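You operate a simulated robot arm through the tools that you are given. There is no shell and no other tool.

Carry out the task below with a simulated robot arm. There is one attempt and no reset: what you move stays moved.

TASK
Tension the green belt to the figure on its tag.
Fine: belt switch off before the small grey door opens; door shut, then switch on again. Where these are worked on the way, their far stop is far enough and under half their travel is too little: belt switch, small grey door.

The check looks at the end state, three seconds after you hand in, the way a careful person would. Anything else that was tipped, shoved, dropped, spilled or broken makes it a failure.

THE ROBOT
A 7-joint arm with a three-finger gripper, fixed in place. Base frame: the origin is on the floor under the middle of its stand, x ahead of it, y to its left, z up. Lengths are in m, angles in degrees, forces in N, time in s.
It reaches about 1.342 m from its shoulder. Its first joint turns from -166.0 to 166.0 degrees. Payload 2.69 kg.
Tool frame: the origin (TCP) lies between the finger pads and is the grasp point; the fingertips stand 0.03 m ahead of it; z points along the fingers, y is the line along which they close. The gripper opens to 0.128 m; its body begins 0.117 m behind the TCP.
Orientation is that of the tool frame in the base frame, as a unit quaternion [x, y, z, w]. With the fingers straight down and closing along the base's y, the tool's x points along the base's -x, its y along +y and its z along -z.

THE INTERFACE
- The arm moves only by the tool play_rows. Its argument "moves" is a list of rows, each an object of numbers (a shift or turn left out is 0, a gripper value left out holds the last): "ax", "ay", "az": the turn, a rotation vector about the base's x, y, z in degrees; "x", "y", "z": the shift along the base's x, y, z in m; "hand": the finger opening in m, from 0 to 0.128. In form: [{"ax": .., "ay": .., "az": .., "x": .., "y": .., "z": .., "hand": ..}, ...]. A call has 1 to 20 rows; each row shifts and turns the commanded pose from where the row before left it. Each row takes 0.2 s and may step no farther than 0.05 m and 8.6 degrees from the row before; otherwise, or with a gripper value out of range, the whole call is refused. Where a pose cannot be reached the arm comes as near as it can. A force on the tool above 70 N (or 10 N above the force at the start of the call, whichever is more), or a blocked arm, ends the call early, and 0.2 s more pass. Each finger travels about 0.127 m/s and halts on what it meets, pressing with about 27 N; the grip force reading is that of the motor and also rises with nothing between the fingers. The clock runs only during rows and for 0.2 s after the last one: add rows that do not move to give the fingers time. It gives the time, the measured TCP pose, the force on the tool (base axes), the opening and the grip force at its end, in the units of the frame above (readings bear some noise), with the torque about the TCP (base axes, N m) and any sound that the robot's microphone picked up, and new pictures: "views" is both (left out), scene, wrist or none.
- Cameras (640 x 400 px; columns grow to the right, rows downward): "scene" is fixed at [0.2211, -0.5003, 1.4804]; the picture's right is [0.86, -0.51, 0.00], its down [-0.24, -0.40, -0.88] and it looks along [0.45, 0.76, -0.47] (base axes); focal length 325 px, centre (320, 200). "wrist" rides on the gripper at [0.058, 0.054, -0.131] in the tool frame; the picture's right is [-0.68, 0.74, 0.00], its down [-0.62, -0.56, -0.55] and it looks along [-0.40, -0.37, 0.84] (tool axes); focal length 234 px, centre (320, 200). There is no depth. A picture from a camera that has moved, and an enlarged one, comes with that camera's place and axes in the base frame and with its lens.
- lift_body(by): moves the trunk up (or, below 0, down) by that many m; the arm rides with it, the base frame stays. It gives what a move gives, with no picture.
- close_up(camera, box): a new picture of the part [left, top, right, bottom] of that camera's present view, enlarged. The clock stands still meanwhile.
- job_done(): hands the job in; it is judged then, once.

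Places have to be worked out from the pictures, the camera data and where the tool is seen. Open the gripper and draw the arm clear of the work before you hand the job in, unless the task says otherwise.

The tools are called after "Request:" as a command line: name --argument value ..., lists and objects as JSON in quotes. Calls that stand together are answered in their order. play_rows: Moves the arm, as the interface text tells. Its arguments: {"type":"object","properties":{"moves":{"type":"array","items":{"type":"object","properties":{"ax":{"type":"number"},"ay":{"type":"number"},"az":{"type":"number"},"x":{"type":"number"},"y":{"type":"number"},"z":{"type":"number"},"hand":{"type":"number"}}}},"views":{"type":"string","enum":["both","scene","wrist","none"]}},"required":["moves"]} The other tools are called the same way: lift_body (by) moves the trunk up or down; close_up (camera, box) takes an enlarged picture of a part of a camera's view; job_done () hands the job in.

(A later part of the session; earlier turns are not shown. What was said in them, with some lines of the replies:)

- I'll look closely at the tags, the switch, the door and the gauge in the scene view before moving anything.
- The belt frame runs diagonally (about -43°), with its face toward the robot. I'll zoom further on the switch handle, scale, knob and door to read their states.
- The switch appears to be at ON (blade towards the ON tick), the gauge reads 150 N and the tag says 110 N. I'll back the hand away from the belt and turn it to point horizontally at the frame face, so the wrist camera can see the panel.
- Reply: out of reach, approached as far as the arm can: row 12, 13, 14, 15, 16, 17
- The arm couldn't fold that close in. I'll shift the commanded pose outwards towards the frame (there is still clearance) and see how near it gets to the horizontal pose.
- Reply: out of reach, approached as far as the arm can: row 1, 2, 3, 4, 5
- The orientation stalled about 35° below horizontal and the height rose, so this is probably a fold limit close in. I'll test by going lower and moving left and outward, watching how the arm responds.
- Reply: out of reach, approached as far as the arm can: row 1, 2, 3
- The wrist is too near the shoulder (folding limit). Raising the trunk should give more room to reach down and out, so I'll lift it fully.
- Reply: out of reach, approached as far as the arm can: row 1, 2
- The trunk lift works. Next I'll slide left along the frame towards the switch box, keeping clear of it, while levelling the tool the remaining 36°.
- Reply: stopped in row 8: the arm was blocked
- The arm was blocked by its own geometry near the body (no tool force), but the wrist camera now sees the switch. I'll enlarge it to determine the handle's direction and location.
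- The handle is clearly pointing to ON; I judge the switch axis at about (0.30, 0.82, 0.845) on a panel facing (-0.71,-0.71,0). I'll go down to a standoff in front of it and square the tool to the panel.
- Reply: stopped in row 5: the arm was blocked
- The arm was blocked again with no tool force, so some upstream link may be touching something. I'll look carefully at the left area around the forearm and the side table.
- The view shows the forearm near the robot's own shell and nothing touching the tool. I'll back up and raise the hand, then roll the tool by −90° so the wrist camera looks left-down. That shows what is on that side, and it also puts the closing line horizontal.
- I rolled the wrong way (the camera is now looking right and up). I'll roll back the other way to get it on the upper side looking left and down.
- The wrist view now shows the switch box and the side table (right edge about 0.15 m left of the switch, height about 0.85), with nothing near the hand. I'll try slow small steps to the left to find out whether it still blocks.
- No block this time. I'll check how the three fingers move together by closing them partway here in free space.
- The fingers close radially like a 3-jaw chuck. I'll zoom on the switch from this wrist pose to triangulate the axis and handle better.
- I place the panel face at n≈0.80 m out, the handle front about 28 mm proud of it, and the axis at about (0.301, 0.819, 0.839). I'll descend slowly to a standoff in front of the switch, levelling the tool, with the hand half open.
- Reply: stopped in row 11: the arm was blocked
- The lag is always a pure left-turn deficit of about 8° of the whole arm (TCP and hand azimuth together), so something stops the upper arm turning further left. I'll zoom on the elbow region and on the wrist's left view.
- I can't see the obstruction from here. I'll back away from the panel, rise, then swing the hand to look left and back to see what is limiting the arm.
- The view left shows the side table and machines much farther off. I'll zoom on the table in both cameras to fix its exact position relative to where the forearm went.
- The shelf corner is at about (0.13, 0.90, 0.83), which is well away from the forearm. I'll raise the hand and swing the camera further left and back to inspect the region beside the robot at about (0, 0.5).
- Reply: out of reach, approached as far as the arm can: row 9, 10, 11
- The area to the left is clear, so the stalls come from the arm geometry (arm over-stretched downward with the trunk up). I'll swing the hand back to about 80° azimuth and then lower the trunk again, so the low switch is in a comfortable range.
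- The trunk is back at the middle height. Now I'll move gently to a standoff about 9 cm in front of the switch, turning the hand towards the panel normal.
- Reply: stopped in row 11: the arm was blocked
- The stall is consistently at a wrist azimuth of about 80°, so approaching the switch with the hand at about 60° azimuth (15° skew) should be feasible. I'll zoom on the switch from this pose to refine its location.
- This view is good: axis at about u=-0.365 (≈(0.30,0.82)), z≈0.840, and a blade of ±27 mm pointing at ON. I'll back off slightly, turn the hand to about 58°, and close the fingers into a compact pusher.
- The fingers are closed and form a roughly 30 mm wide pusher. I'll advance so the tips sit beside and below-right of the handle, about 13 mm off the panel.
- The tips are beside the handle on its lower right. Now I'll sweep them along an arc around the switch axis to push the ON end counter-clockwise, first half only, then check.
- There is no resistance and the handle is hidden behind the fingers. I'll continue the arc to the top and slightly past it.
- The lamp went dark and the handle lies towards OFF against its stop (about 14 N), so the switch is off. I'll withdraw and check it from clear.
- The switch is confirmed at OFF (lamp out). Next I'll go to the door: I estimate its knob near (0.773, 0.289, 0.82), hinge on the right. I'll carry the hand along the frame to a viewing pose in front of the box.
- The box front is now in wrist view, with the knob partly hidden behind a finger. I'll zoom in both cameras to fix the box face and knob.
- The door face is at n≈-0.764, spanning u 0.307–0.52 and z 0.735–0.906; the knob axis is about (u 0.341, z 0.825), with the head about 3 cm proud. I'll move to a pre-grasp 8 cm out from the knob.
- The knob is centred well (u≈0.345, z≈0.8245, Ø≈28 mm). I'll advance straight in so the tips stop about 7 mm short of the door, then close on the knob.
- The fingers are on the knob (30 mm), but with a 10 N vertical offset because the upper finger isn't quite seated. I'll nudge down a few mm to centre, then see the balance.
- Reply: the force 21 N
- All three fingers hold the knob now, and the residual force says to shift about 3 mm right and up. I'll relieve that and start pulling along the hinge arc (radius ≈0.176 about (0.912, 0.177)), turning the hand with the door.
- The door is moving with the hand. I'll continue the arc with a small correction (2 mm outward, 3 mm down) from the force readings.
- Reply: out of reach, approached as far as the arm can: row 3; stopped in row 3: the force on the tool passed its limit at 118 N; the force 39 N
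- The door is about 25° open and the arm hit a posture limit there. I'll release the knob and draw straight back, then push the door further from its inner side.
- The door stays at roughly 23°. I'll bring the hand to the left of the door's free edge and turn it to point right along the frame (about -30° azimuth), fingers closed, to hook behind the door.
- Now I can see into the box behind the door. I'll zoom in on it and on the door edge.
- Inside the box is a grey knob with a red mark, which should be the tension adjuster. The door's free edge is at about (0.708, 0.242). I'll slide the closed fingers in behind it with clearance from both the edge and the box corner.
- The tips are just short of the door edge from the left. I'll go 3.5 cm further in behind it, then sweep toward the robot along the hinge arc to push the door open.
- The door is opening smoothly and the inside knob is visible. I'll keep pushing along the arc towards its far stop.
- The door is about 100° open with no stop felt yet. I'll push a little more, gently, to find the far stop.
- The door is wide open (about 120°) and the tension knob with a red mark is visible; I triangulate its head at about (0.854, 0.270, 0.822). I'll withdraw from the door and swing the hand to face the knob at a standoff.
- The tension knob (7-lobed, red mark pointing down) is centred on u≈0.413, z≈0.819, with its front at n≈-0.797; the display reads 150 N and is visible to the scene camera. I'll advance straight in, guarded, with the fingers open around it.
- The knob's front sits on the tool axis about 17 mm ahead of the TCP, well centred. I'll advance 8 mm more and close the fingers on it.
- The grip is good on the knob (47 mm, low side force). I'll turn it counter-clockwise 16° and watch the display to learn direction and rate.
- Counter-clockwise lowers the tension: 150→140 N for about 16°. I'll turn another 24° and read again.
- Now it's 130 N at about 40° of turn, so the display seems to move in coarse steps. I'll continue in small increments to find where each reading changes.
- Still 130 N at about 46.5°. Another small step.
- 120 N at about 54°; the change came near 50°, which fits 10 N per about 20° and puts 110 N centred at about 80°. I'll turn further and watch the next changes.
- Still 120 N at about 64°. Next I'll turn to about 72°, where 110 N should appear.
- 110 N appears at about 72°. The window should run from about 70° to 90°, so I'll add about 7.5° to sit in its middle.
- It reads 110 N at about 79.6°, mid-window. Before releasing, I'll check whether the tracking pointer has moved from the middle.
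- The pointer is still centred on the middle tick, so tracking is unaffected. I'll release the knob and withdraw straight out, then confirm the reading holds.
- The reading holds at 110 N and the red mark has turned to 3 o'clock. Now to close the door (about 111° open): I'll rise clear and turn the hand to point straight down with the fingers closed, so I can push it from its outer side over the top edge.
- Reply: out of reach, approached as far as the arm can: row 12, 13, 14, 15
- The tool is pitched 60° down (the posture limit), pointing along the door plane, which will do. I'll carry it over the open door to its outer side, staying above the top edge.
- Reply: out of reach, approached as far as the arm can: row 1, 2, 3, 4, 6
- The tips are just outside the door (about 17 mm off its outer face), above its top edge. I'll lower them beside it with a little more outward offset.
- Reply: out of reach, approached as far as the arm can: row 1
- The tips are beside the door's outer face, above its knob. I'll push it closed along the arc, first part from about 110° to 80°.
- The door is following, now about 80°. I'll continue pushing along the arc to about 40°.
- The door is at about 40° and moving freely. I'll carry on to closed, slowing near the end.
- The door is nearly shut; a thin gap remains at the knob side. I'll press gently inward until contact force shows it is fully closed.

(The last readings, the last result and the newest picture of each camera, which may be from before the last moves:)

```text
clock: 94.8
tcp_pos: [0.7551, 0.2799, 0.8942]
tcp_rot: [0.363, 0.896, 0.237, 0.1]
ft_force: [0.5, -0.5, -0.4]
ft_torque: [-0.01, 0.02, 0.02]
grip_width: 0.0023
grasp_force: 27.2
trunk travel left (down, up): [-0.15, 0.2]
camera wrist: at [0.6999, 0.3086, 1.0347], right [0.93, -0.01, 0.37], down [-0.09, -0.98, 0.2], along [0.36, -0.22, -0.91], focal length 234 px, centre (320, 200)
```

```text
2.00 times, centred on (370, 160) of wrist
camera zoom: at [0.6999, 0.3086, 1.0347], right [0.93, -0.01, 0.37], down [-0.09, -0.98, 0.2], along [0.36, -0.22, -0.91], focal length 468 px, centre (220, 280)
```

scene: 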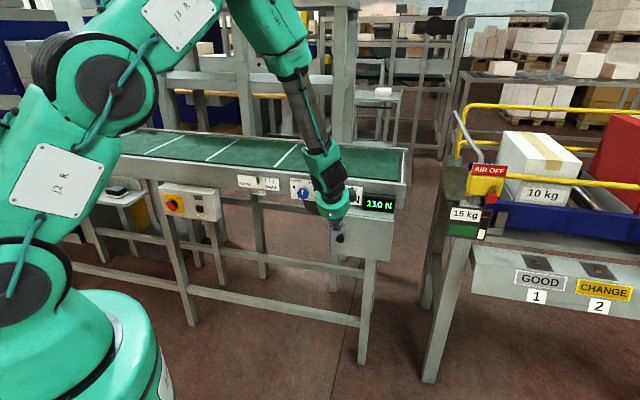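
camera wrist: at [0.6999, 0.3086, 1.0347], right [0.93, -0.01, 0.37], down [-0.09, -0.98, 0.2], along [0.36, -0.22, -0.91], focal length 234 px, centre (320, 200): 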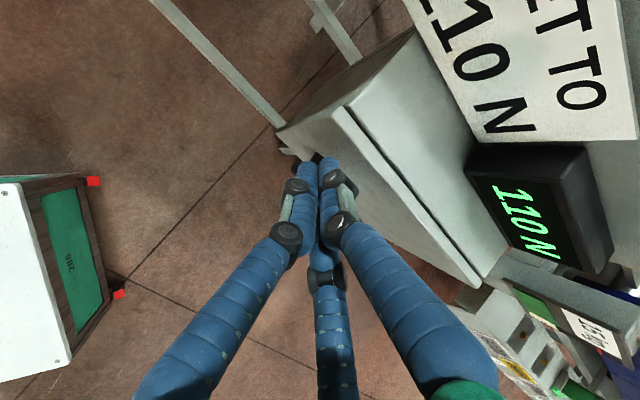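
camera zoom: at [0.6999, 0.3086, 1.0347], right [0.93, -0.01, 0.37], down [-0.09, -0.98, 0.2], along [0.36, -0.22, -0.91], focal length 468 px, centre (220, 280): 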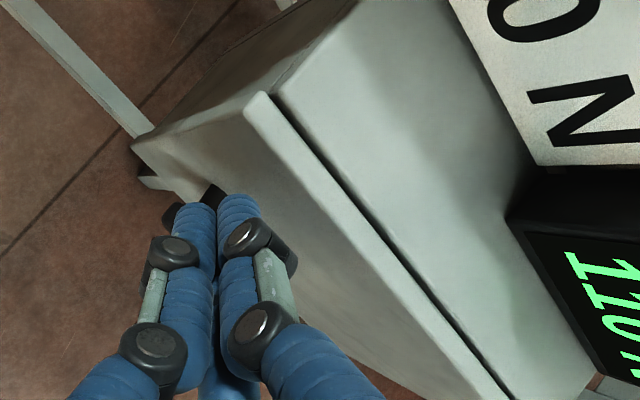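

Still no stop force, and the gap is smaller. I'll press a bit further in small steps.

Request:
play_rows --moves '[{"x": 0.003, "y": 0.003}, {"x": 0.003, "y": 0.003}, {"x": 0.003, "y": 0.003}, {}]' --views "wrist"

Request:
close_up --camera "wrist" --box '[260, 60, 480, 260]'

```text
clock: 95.8
tcp_pos: [0.7614, 0.2879, 0.8933]
tcp_rot: [0.364, 0.896, 0.236, 0.099]
ft_force: [-31.3, -31.7, 13.5]
ft_torque: [-0.25, 0.15, 0.0]
grip_width: 0.0021
grasp_force: 27.2
trunk travel left (down, up): [-0.15, 0.2]
camera wrist: at [0.7055, 0.3152, 1.0342], right [0.93, -0.01, 0.37], down [-0.09, -0.98, 0.2], along [0.36, -0.22, -0.91], focal length 234 px, centre (320, 200)
```

wrist: 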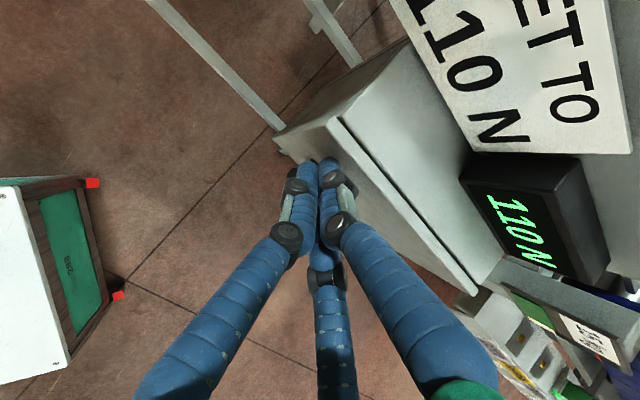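

```text
2.00 times, centred on (370, 160) of wrist
camera zoom: at [0.7055, 0.3152, 1.0342], right [0.93, -0.01, 0.37], down [-0.09, -0.98, 0.2], along [0.36, -0.22, -0.91], focal length 468 px, centre (220, 280)
```

zoom: 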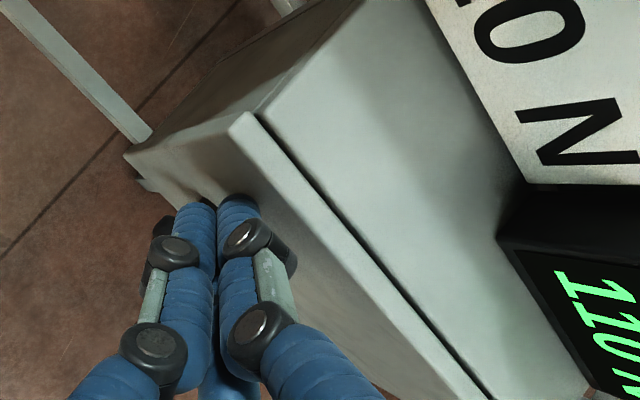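

There is a firm 44 N stop, so the door is shut. I'll back away and confirm it stays closed and the reading stays at 110 N.

Request:
play_rows --moves '[{"x": -0.01, "y": -0.01}, {"x": -0.02, "y": -0.02}, {"x": -0.025, "y": -0.025, "z": 0.01}, {"x": -0.025, "y": -0.025, "z": 0.02}, {"x": -0.02, "y": -0.01, "z": 0.03}, {"x": -0.025, "y": 0.02, "z": 0.02}, {"x": -0.025, "y": 0.025}, {"x": -0.025, "y": 0.025}, {}]'

Request:
close_up --camera "scene" --box '[220, 160, 420, 285]'

```text
clock: 97.8
tcp_pos: [0.5902, 0.2714, 0.9752]
tcp_rot: [0.363, 0.896, 0.236, 0.099]
ft_force: [0.2, 0.3, -0.3]
ft_torque: [-0.07, -0.04, -0.05]
grip_width: 0.0021
grasp_force: 27.4
trunk travel left (down, up): [-0.15, 0.2]
camera wrist: at [0.5334, 0.2987, 1.1148], right [0.93, -0.01, 0.37], down [-0.09, -0.98, 0.2], along [0.36, -0.22, -0.91], focal length 234 px, centre (320, 200)
```

scene: 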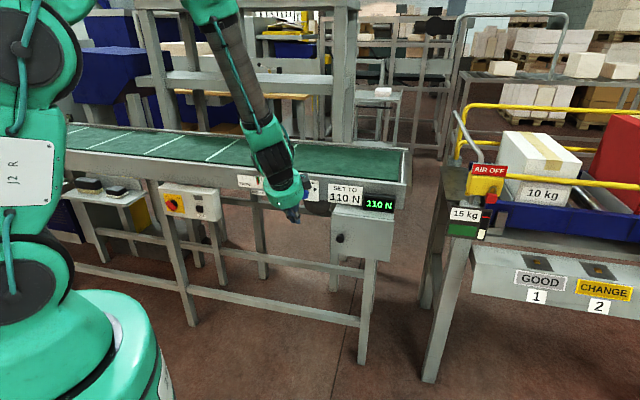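
wrist: 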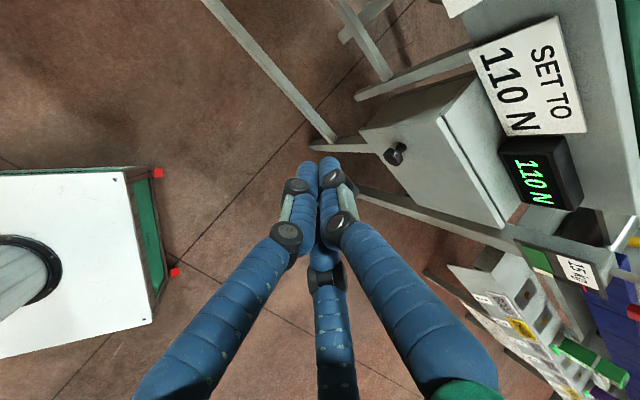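

```text
3.20 times, centred on (320, 222) of scene
camera zoom: at [0.2211, -0.5003, 1.4804], right [0.86, -0.51, 0.0], down [-0.24, -0.4, -0.88], along [0.45, 0.76, -0.47], focal length 1039 px, centre (320, 128)
```

zoom: 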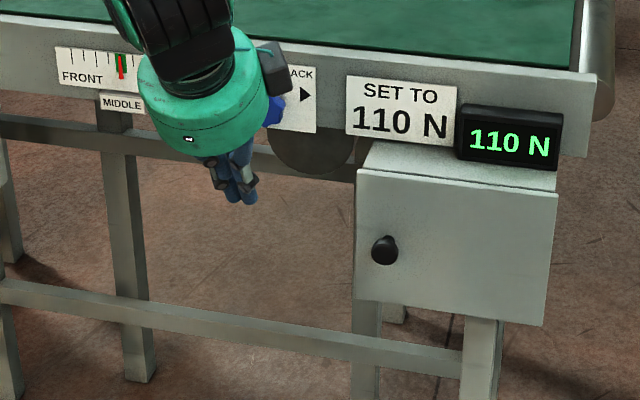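

The door is shut as at the start, and the display reads 110 N. Now back to the switch: I'll travel left along the frame at a safe distance, then level the hand at about 58° azimuth.

Request:
play_rows --moves '[{"x": -0.0264, "y": 0.0326, "z": 0.002, "az": 1.2}, {"x": -0.0264, "y": 0.0326, "z": 0.002, "az": 1.2}, {"x": -0.0264, "y": 0.0326, "z": 0.002, "az": 1.2}, {"x": -0.0264, "y": 0.0326, "z": 0.002, "az": 1.2}, {"x": -0.0264, "y": 0.0326, "z": 0.002, "az": 1.2}, {"x": -0.0264, "y": 0.0326, "z": 0.002, "az": 1.2}, {"x": -0.0264, "y": 0.0326, "z": 0.002, "az": 1.2}, {"x": -0.0264, "y": 0.0326, "z": 0.002, "az": 1.2}, {"x": -0.0264, "y": 0.0326, "z": 0.002, "az": 1.2}, {"x": -0.0264, "y": 0.0326, "z": 0.002, "az": 1.2}, {"x": -0.0264, "y": 0.0326, "z": 0.002, "az": 1.2}, {}]' --views "scene"

```text
clock: 100.4
tcp_pos: [0.2964, 0.6305, 0.9983]
tcp_rot: [0.258, 0.932, 0.246, 0.072]
ft_force: [0.6, 0.7, 0.5]
ft_torque: [-0.04, -0.04, -0.04]
grip_width: 0.0021
grasp_force: 27.4
trunk travel left (down, up): [-0.15, 0.2]
```

scene: 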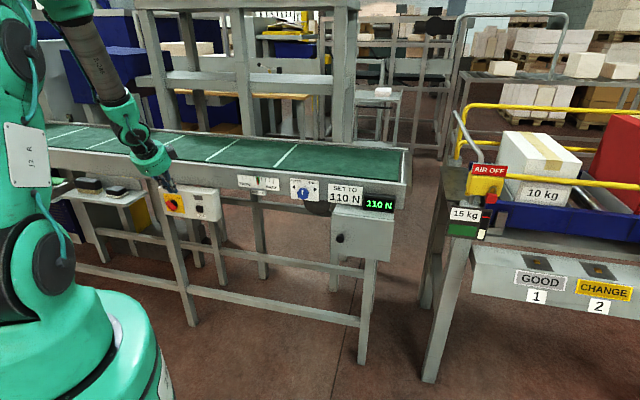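

At standoff, pitched 60° down with azimuth 58°. Now I'll level the hand in place.

Request:
play_rows --moves '[{"ax": 6.36, "ay": -3.97}, {"ax": 6.36, "ay": -3.97}, {"ax": 6.36, "ay": -3.97}, {"ax": 6.36, "ay": -3.97}, {"ax": 6.36, "ay": -3.97}, {"ax": 6.36, "ay": -3.97}, {"ax": 6.36, "ay": -3.97}, {"ax": 6.36, "ay": -3.97}, {}]'

```text
clock: 102.4
tcp_pos: [0.2982, 0.6286, 0.9949]
tcp_rot: [0.188, 0.683, 0.677, 0.199]
ft_force: [-0.1, 0.1, 1.2]
ft_torque: [0.02, -0.02, 0.03]
grip_width: 0.0023
grasp_force: 26.4
trunk travel left (down, up): [-0.15, 0.2]
camera wrist: at [0.1783, 0.5491, 1.049], right [0.57, -0.35, 0.75], down [0.24, -0.8, -0.55], along [0.79, 0.49, -0.37], focal length 234 px, centre (320, 200)
```

scene: 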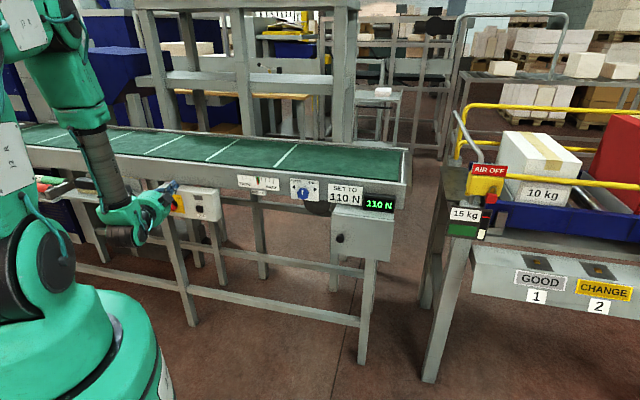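
wrist: 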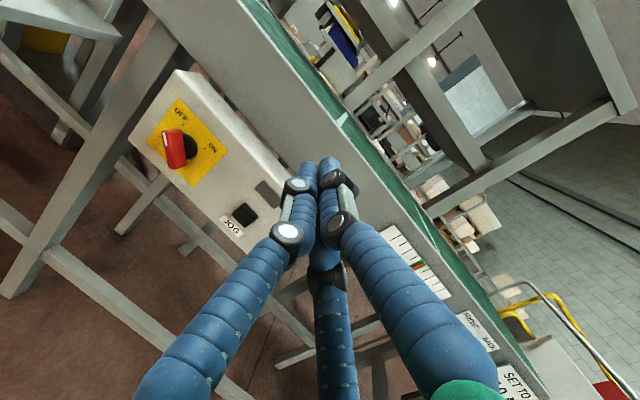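

Level, with a clear view of the switch at OFF. I'll move down to the standoff right of the switch axis.

Request:
play_rows --moves '[{"x": -0.0032, "y": 0.0159, "z": -0.0289}, {"x": -0.0032, "y": 0.0159, "z": -0.0289}, {"x": -0.0032, "y": 0.0159, "z": -0.0289}, {"x": -0.0033, "y": 0.0159, "z": -0.0289}, {"x": -0.0033, "y": 0.0158, "z": -0.0288}, {}]'

Request:
close_up --camera "wrist" --box '[60, 40, 380, 240]'

Request:
close_up --camera "scene" --box '[140, 175, 220, 235]'

```text
clock: 103.8
tcp_pos: [0.2817, 0.7087, 0.8533]
tcp_rot: [0.189, 0.684, 0.676, 0.199]
ft_force: [-0.7, 0.4, 0.4]
ft_torque: [0.0, 0.02, -0.04]
grip_width: 0.0021
grasp_force: 26.7
trunk travel left (down, up): [-0.15, 0.2]
camera wrist: at [0.1617, 0.629, 0.9069], right [0.57, -0.35, 0.75], down [0.24, -0.8, -0.55], along [0.79, 0.49, -0.37], focal length 234 px, centre (320, 200)
```

scene: 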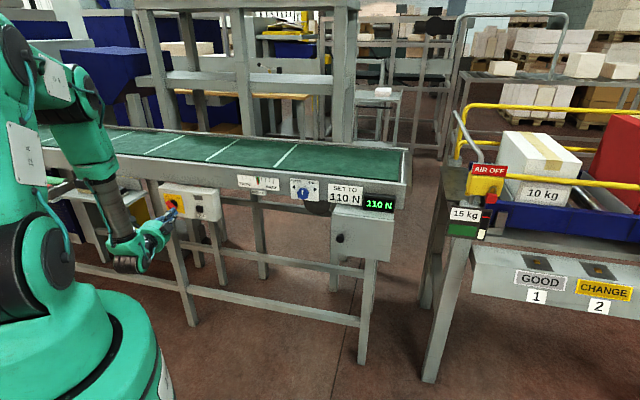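
wrist: 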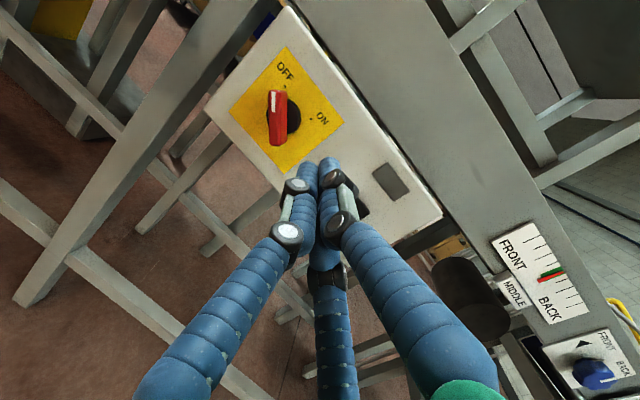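

```text
2.00 times, centred on (220, 140) of wrist
camera zoom: at [0.1617, 0.629, 0.9069], right [0.57, -0.35, 0.75], down [0.24, -0.8, -0.55], along [0.79, 0.49, -0.37], focal length 468 px, centre (520, 320)
```

zoom: 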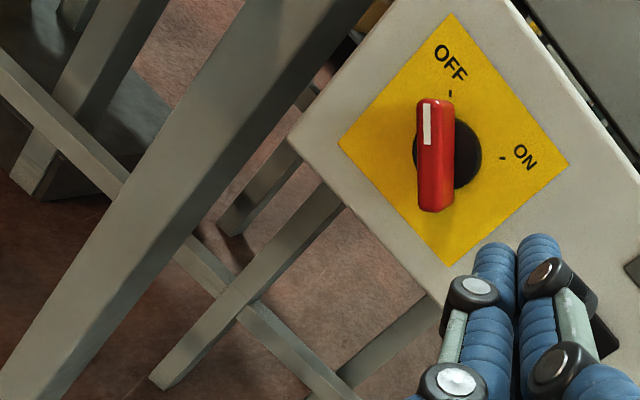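

```text
6.67 times, centred on (180, 205) of scene
camera zoom: at [0.2211, -0.5003, 1.4804], right [0.86, -0.51, 0.0], down [-0.24, -0.4, -0.88], along [0.45, 0.76, -0.47], focal length 2165 px, centre (1253, 167)
```

zoom: 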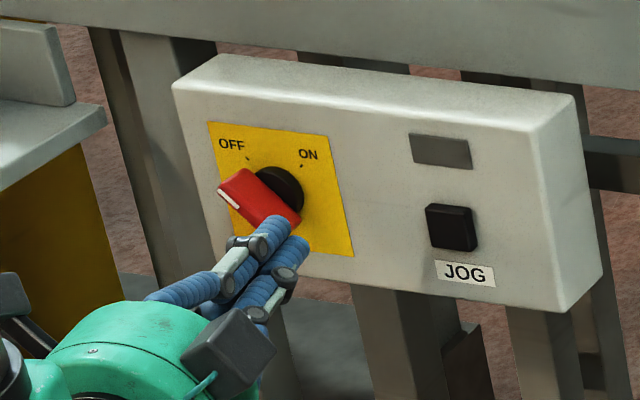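

The handle is clearly on OFF, axis confirmed at u≈-0.365, z≈0.841. I'll advance to the right of the axis, then sweep down-left to push the lower-right end clockwise back to ON.

Request:
play_rows --moves '[{"x": 0.008, "y": 0.0126, "z": -0.0005}, {"x": 0.008, "y": 0.0126, "z": -0.0005}, {"x": 0.008, "y": 0.0126, "z": -0.0005}, {"x": 0.008, "y": 0.0126, "z": -0.0005}, {}]' --views "wrist"

Request:
close_up --camera "wrist" --box '[160, 40, 400, 240]'

```text
clock: 105.0
tcp_pos: [0.3134, 0.7587, 0.8505]
tcp_rot: [0.187, 0.684, 0.677, 0.2]
ft_force: [-0.2, 0.2, 0.3]
ft_torque: [0.01, 0.02, 0.03]
grip_width: 0.0022
grasp_force: 27.1
trunk travel left (down, up): [-0.15, 0.2]
camera wrist: at [0.1931, 0.6782, 0.9041], right [0.57, -0.35, 0.75], down [0.24, -0.8, -0.55], along [0.79, 0.49, -0.37], focal length 234 px, centre (320, 200)
```

wrist: 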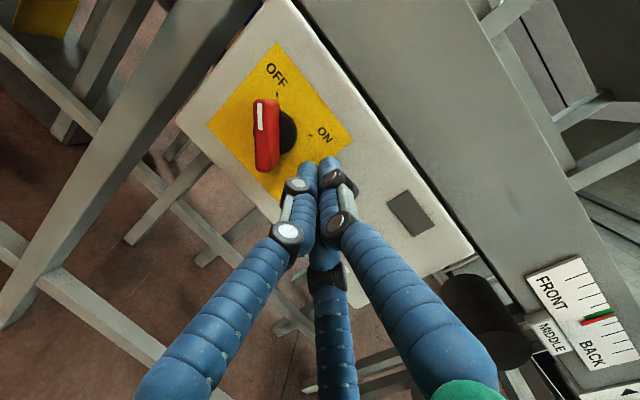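

```text
2.00 times, centred on (280, 140) of wrist
camera zoom: at [0.1931, 0.6782, 0.9041], right [0.57, -0.35, 0.75], down [0.24, -0.8, -0.55], along [0.79, 0.49, -0.37], focal length 468 px, centre (400, 320)
```

zoom: 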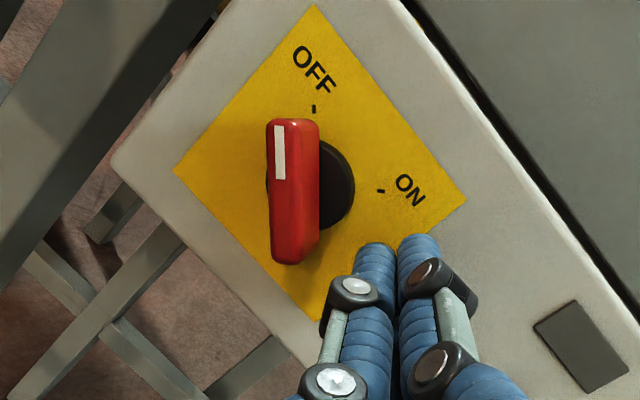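

The tips are right of the handle's lower-right end as intended. I'll sweep the first half of the arc down and left.

Request:
play_rows --moves '[{"x": -0.0037, "y": 0.0037, "z": -0.011}, {"x": -0.0037, "y": 0.0037, "z": -0.0088}, {"x": -0.0036, "y": 0.0036, "z": -0.0072}, {"x": -0.0036, "y": 0.0036, "z": -0.0066}, {}]' --views "wrist"

Request:
close_up --camera "wrist" --box '[160, 40, 400, 240]'

```text
clock: 106.2
tcp_pos: [0.3008, 0.7744, 0.8157]
tcp_rot: [0.188, 0.683, 0.677, 0.199]
ft_force: [-0.3, 0.7, 1.1]
ft_torque: [0.02, 0.01, 0.0]
grip_width: 0.0022
grasp_force: 26.5
trunk travel left (down, up): [-0.15, 0.2]
camera wrist: at [0.1798, 0.6937, 0.8697], right [0.57, -0.35, 0.75], down [0.24, -0.8, -0.55], along [0.79, 0.49, -0.37], focal length 234 px, centre (320, 200)
```

wrist: 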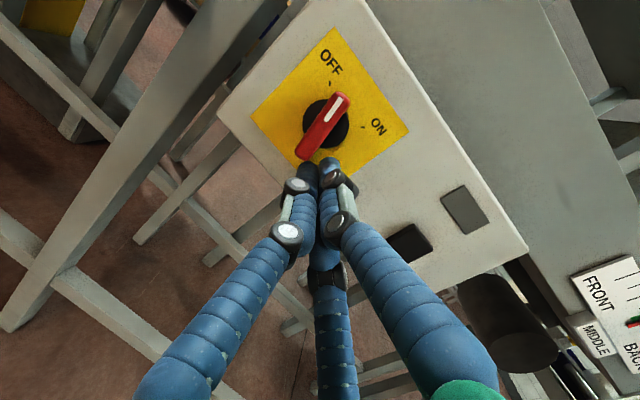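

```text
2.00 times, centred on (280, 140) of wrist
camera zoom: at [0.1798, 0.6937, 0.8697], right [0.57, -0.35, 0.75], down [0.24, -0.8, -0.55], along [0.79, 0.49, -0.37], focal length 468 px, centre (400, 320)
```

zoom: 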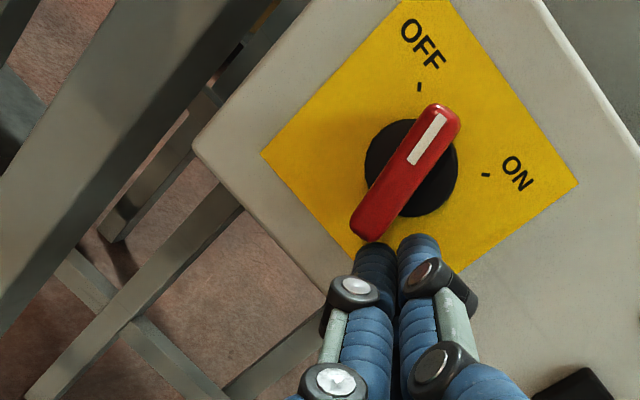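

The handle is turning, now a bit past midway. I'll continue the arc, a little tighter, through to ON.

Request:
play_rows --moves '[{"x": -0.0059, "y": 0.0059, "z": -0.0012}, {"x": -0.0051, "y": 0.0051, "z": -0.003}, {"x": -0.0055, "y": 0.0055, "z": -0.001}, {"x": -0.0037, "y": 0.0037, "z": 0.0005}, {}]' --views "wrist"

Request:
close_up --camera "wrist" --box '[200, 40, 440, 240]'

Request:
close_up --camera "scene" --box '[140, 175, 220, 235]'

```text
clock: 107.4
tcp_pos: [0.2795, 0.7907, 0.8091]
tcp_rot: [0.188, 0.684, 0.676, 0.199]
ft_force: [8.6, -8.2, -4.7]
ft_torque: [-0.01, 0.16, -0.38]
grip_width: 0.0023
grasp_force: 26.8
trunk travel left (down, up): [-0.15, 0.2]
camera wrist: at [0.1603, 0.7113, 0.8635], right [0.57, -0.35, 0.75], down [0.24, -0.8, -0.55], along [0.79, 0.49, -0.37], focal length 234 px, centre (320, 200)
```

wrist: 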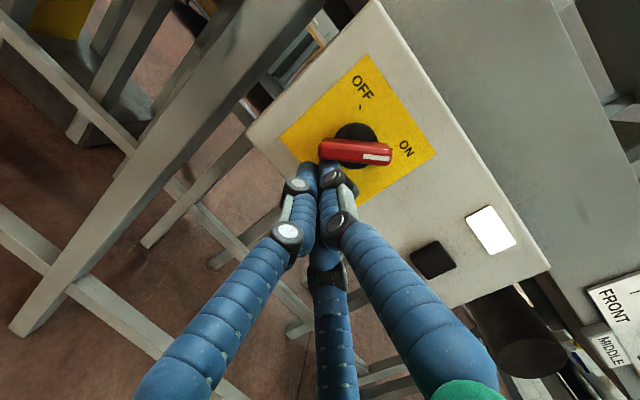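

```text
2.00 times, centred on (320, 140) of wrist
camera zoom: at [0.1603, 0.7113, 0.8635], right [0.57, -0.35, 0.75], down [0.24, -0.8, -0.55], along [0.79, 0.49, -0.37], focal length 468 px, centre (320, 320)
```

zoom: 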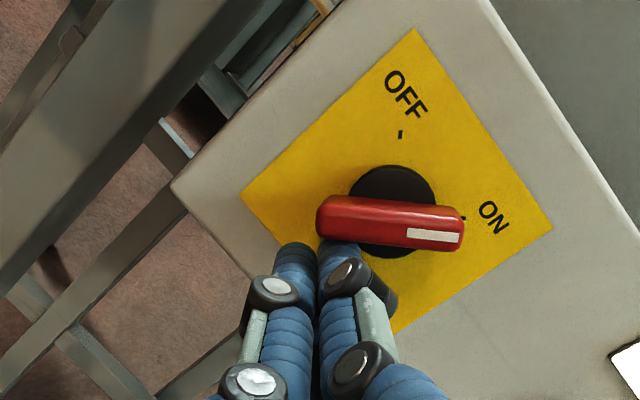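

```text
6.67 times, centred on (180, 205) of scene
camera zoom: at [0.2211, -0.5003, 1.4804], right [0.86, -0.51, 0.0], down [-0.24, -0.4, -0.88], along [0.45, 0.76, -0.47], focal length 2165 px, centre (1253, 167)
```

zoom: 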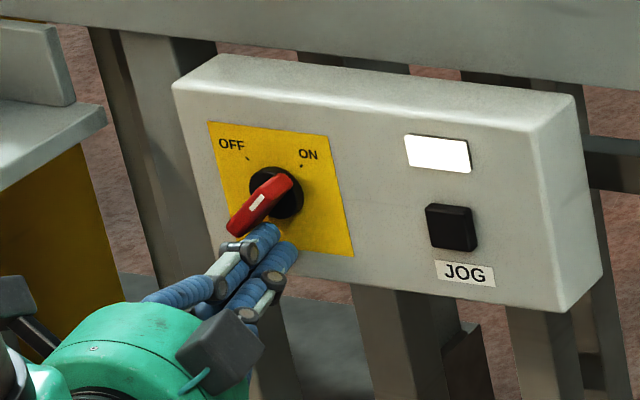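

The lamp is lit and the handle is on ON at its stop (about 12 N). I'll withdraw to the right and out, then check the display, tracking scale and everything else.

Request:
play_rows --moves '[{"x": 0.003, "y": -0.009, "z": -0.002}, {"x": -0.003, "y": -0.02}, {"x": -0.003, "y": -0.027}, {"x": -0.003, "y": -0.03}, {"y": -0.03, "z": 0.01}, {"x": 0.02, "y": -0.03, "z": 0.03}, {"x": 0.03, "y": -0.03, "z": 0.02}, {"x": 0.02, "y": -0.02, "z": 0.02, "hand": 0.08}, {}, {}]'

Request:
close_up --camera "scene" --box '[140, 160, 300, 260]'

Request:
close_up --camera "scene" --box '[230, 160, 420, 280]'

Request:
close_up --camera "scene" --box '[236, 172, 284, 202]'

```text
clock: 109.6
tcp_pos: [0.3409, 0.5996, 0.8913]
tcp_rot: [0.189, 0.684, 0.676, 0.199]
ft_force: [-0.7, -0.2, 0.2]
ft_torque: [0.02, 0.01, 0.03]
grip_width: 0.08
grasp_force: 0.1
trunk travel left (down, up): [-0.15, 0.2]
camera wrist: at [0.2211, 0.5194, 0.9451], right [0.57, -0.35, 0.75], down [0.24, -0.8, -0.55], along [0.79, 0.49, -0.37], focal length 234 px, centre (320, 200)
```

scene: 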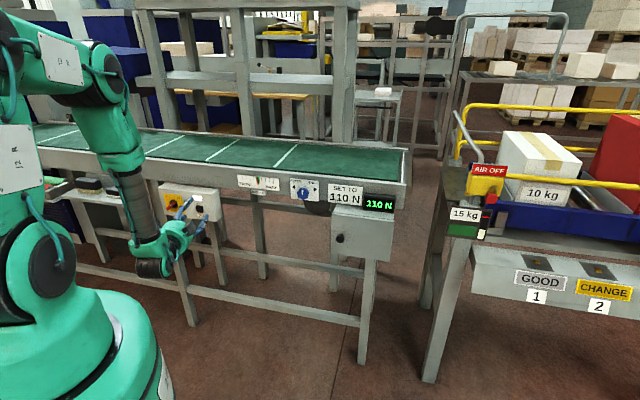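
wrist: 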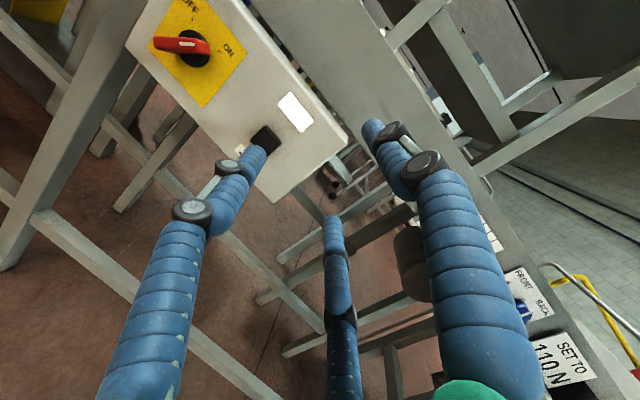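

```text
4.00 times, centred on (220, 210) of scene
camera zoom: at [0.2211, -0.5003, 1.4804], right [0.86, -0.51, 0.0], down [-0.24, -0.4, -0.88], along [0.45, 0.76, -0.47], focal length 1299 px, centre (720, 160)
```

zoom: 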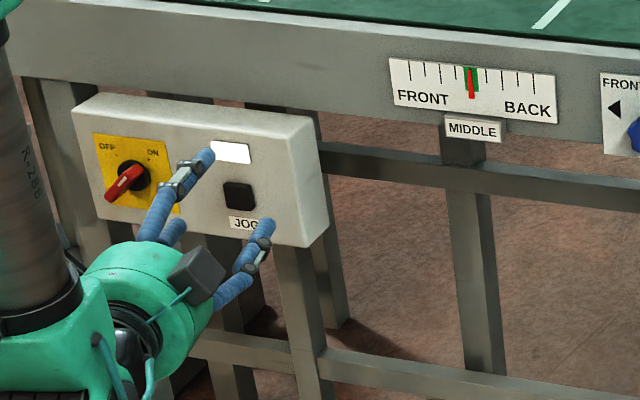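

```text
3.33 times, centred on (325, 220) of scene
camera zoom: at [0.2211, -0.5003, 1.4804], right [0.86, -0.51, 0.0], down [-0.24, -0.4, -0.88], along [0.45, 0.76, -0.47], focal length 1083 px, centre (303, 133)
```

zoom: 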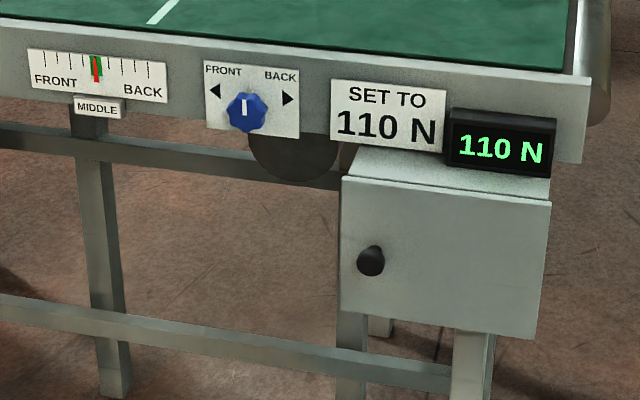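

```text
13.33 times, centred on (260, 187) of scene
camera zoom: at [0.2211, -0.5003, 1.4804], right [0.86, -0.51, 0.0], down [-0.24, -0.4, -0.88], along [0.45, 0.76, -0.47], focal length 4330 px, centre (1120, 373)
```

zoom: 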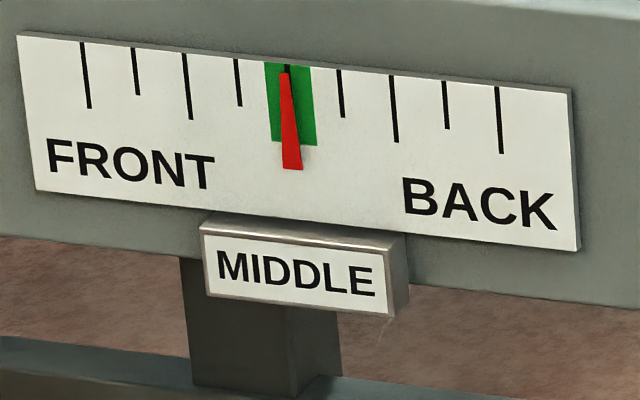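

All good: 110 N, tracking centred, door shut, switch on, with the knob mark unchanged. I'll open the gripper fully and draw the arm further clear, then do one last check.

Request:
play_rows --moves '[{"x": 0.01, "y": -0.025, "z": 0.03, "hand": 0.128}, {"x": 0.01, "y": -0.025, "z": 0.03}, {"x": 0.01, "y": -0.025, "z": 0.03}, {"x": 0.01, "y": -0.015, "z": 0.03}, {"z": 0.03}, {"z": 0.03}, {}, {}, {}, {}, {}, {}, {}, {}, {}]'

Request:
close_up --camera "scene" --box '[140, 150, 420, 290]'

Request:
close_up --camera "scene" --box '[230, 165, 350, 225]'

Request:
close_up --camera "scene" --box '[150, 175, 240, 235]'

```text
clock: 112.8
tcp_pos: [0.384, 0.5086, 1.0715]
tcp_rot: [0.189, 0.683, 0.677, 0.2]
ft_force: [-0.4, 0.0, 1.5]
ft_torque: [0.0, 0.0, 0.02]
grip_width: 0.1281
grasp_force: 0.0
trunk travel left (down, up): [-0.15, 0.2]
camera wrist: at [0.2649, 0.4283, 1.1246], right [0.57, -0.35, 0.75], down [0.24, -0.8, -0.55], along [0.79, 0.49, -0.37], focal length 234 px, centre (320, 200)
```

scene: 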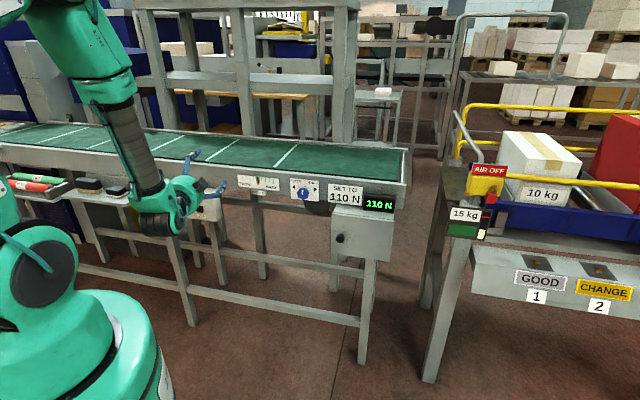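
wrist: 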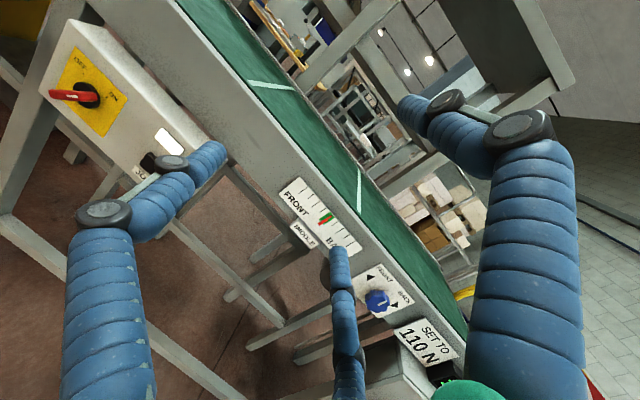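

```text
2.29 times, centred on (280, 220) of scene
camera zoom: at [0.2211, -0.5003, 1.4804], right [0.86, -0.51, 0.0], down [-0.24, -0.4, -0.88], along [0.45, 0.76, -0.47], focal length 742 px, centre (411, 154)
```

zoom: 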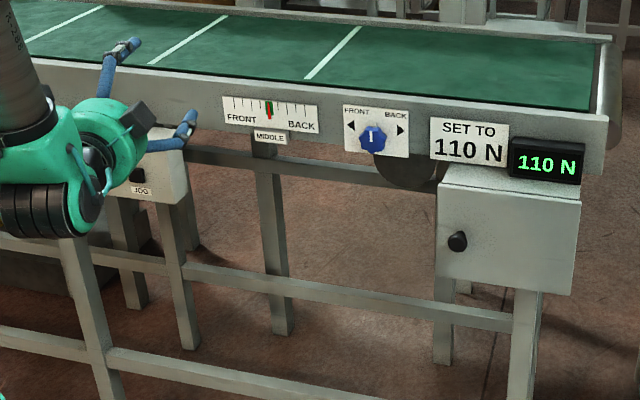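

```text
5.33 times, centred on (290, 195) of scene
camera zoom: at [0.2211, -0.5003, 1.4804], right [0.86, -0.51, 0.0], down [-0.24, -0.4, -0.88], along [0.45, 0.76, -0.47], focal length 1732 px, centre (480, 227)
```

zoom: 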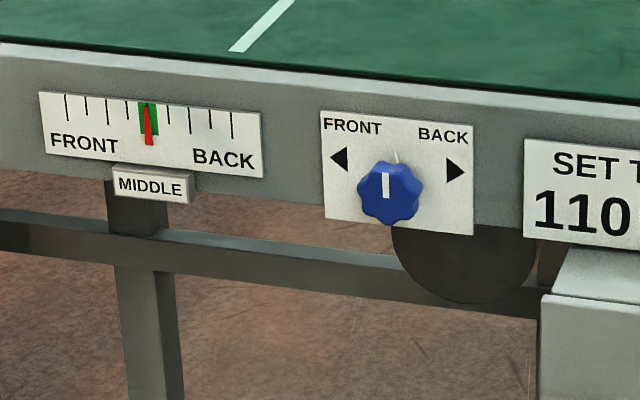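

```text
6.67 times, centred on (195, 205) of scene
camera zoom: at [0.2211, -0.5003, 1.4804], right [0.86, -0.51, 0.0], down [-0.24, -0.4, -0.88], along [0.45, 0.76, -0.47], focal length 2165 px, centre (1153, 167)
```

zoom: 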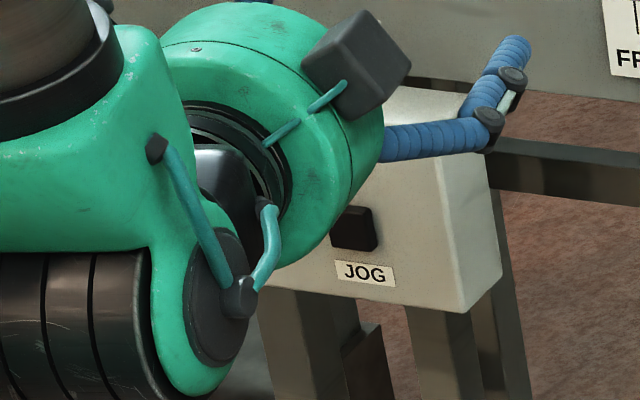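

Final check: the display reads 110 N to match the tag, the door is shut, and the switch is on ON with its lamp lit. The tracking pointer is centred, the shelf items look undisturbed, and the gripper is open and clear. I'm handing in the job.

Request:
job_done

```text
The job is handed in.
```

The green belt is tensioned to 110 N, the figure on its tag. It read 150 N at the start.

- **Order:** I turned the belt switch off before opening the small grey door, adjusted the tension, shut the door, then switched the belt back on. The door opened to about 110–120° and I did not feel its far stop. The switch was pushed to its stop both ways.
- **Tension:** The adjuster inside the box took about 80° counter-clockwise. The display moves in 10 N steps, and I set the knob near the middle of the 110 N range rather than at its edge.
- **End state:** The door is closed against its stop, the switch lamp is lit, and the display still read 110 N about five seconds after switching on. The tracking pointer is still on the middle mark.
- **Force spike:** While I was pulling the door open, the arm hit a posture limit and the tool force peaked at 118 N. I let go of the knob and pushed the door the rest of the way from inside. I saw no damage to the door or knob.

The gripper is open and the arm is drawn clear. Nothing else looked moved or disturbed in the last pictures.
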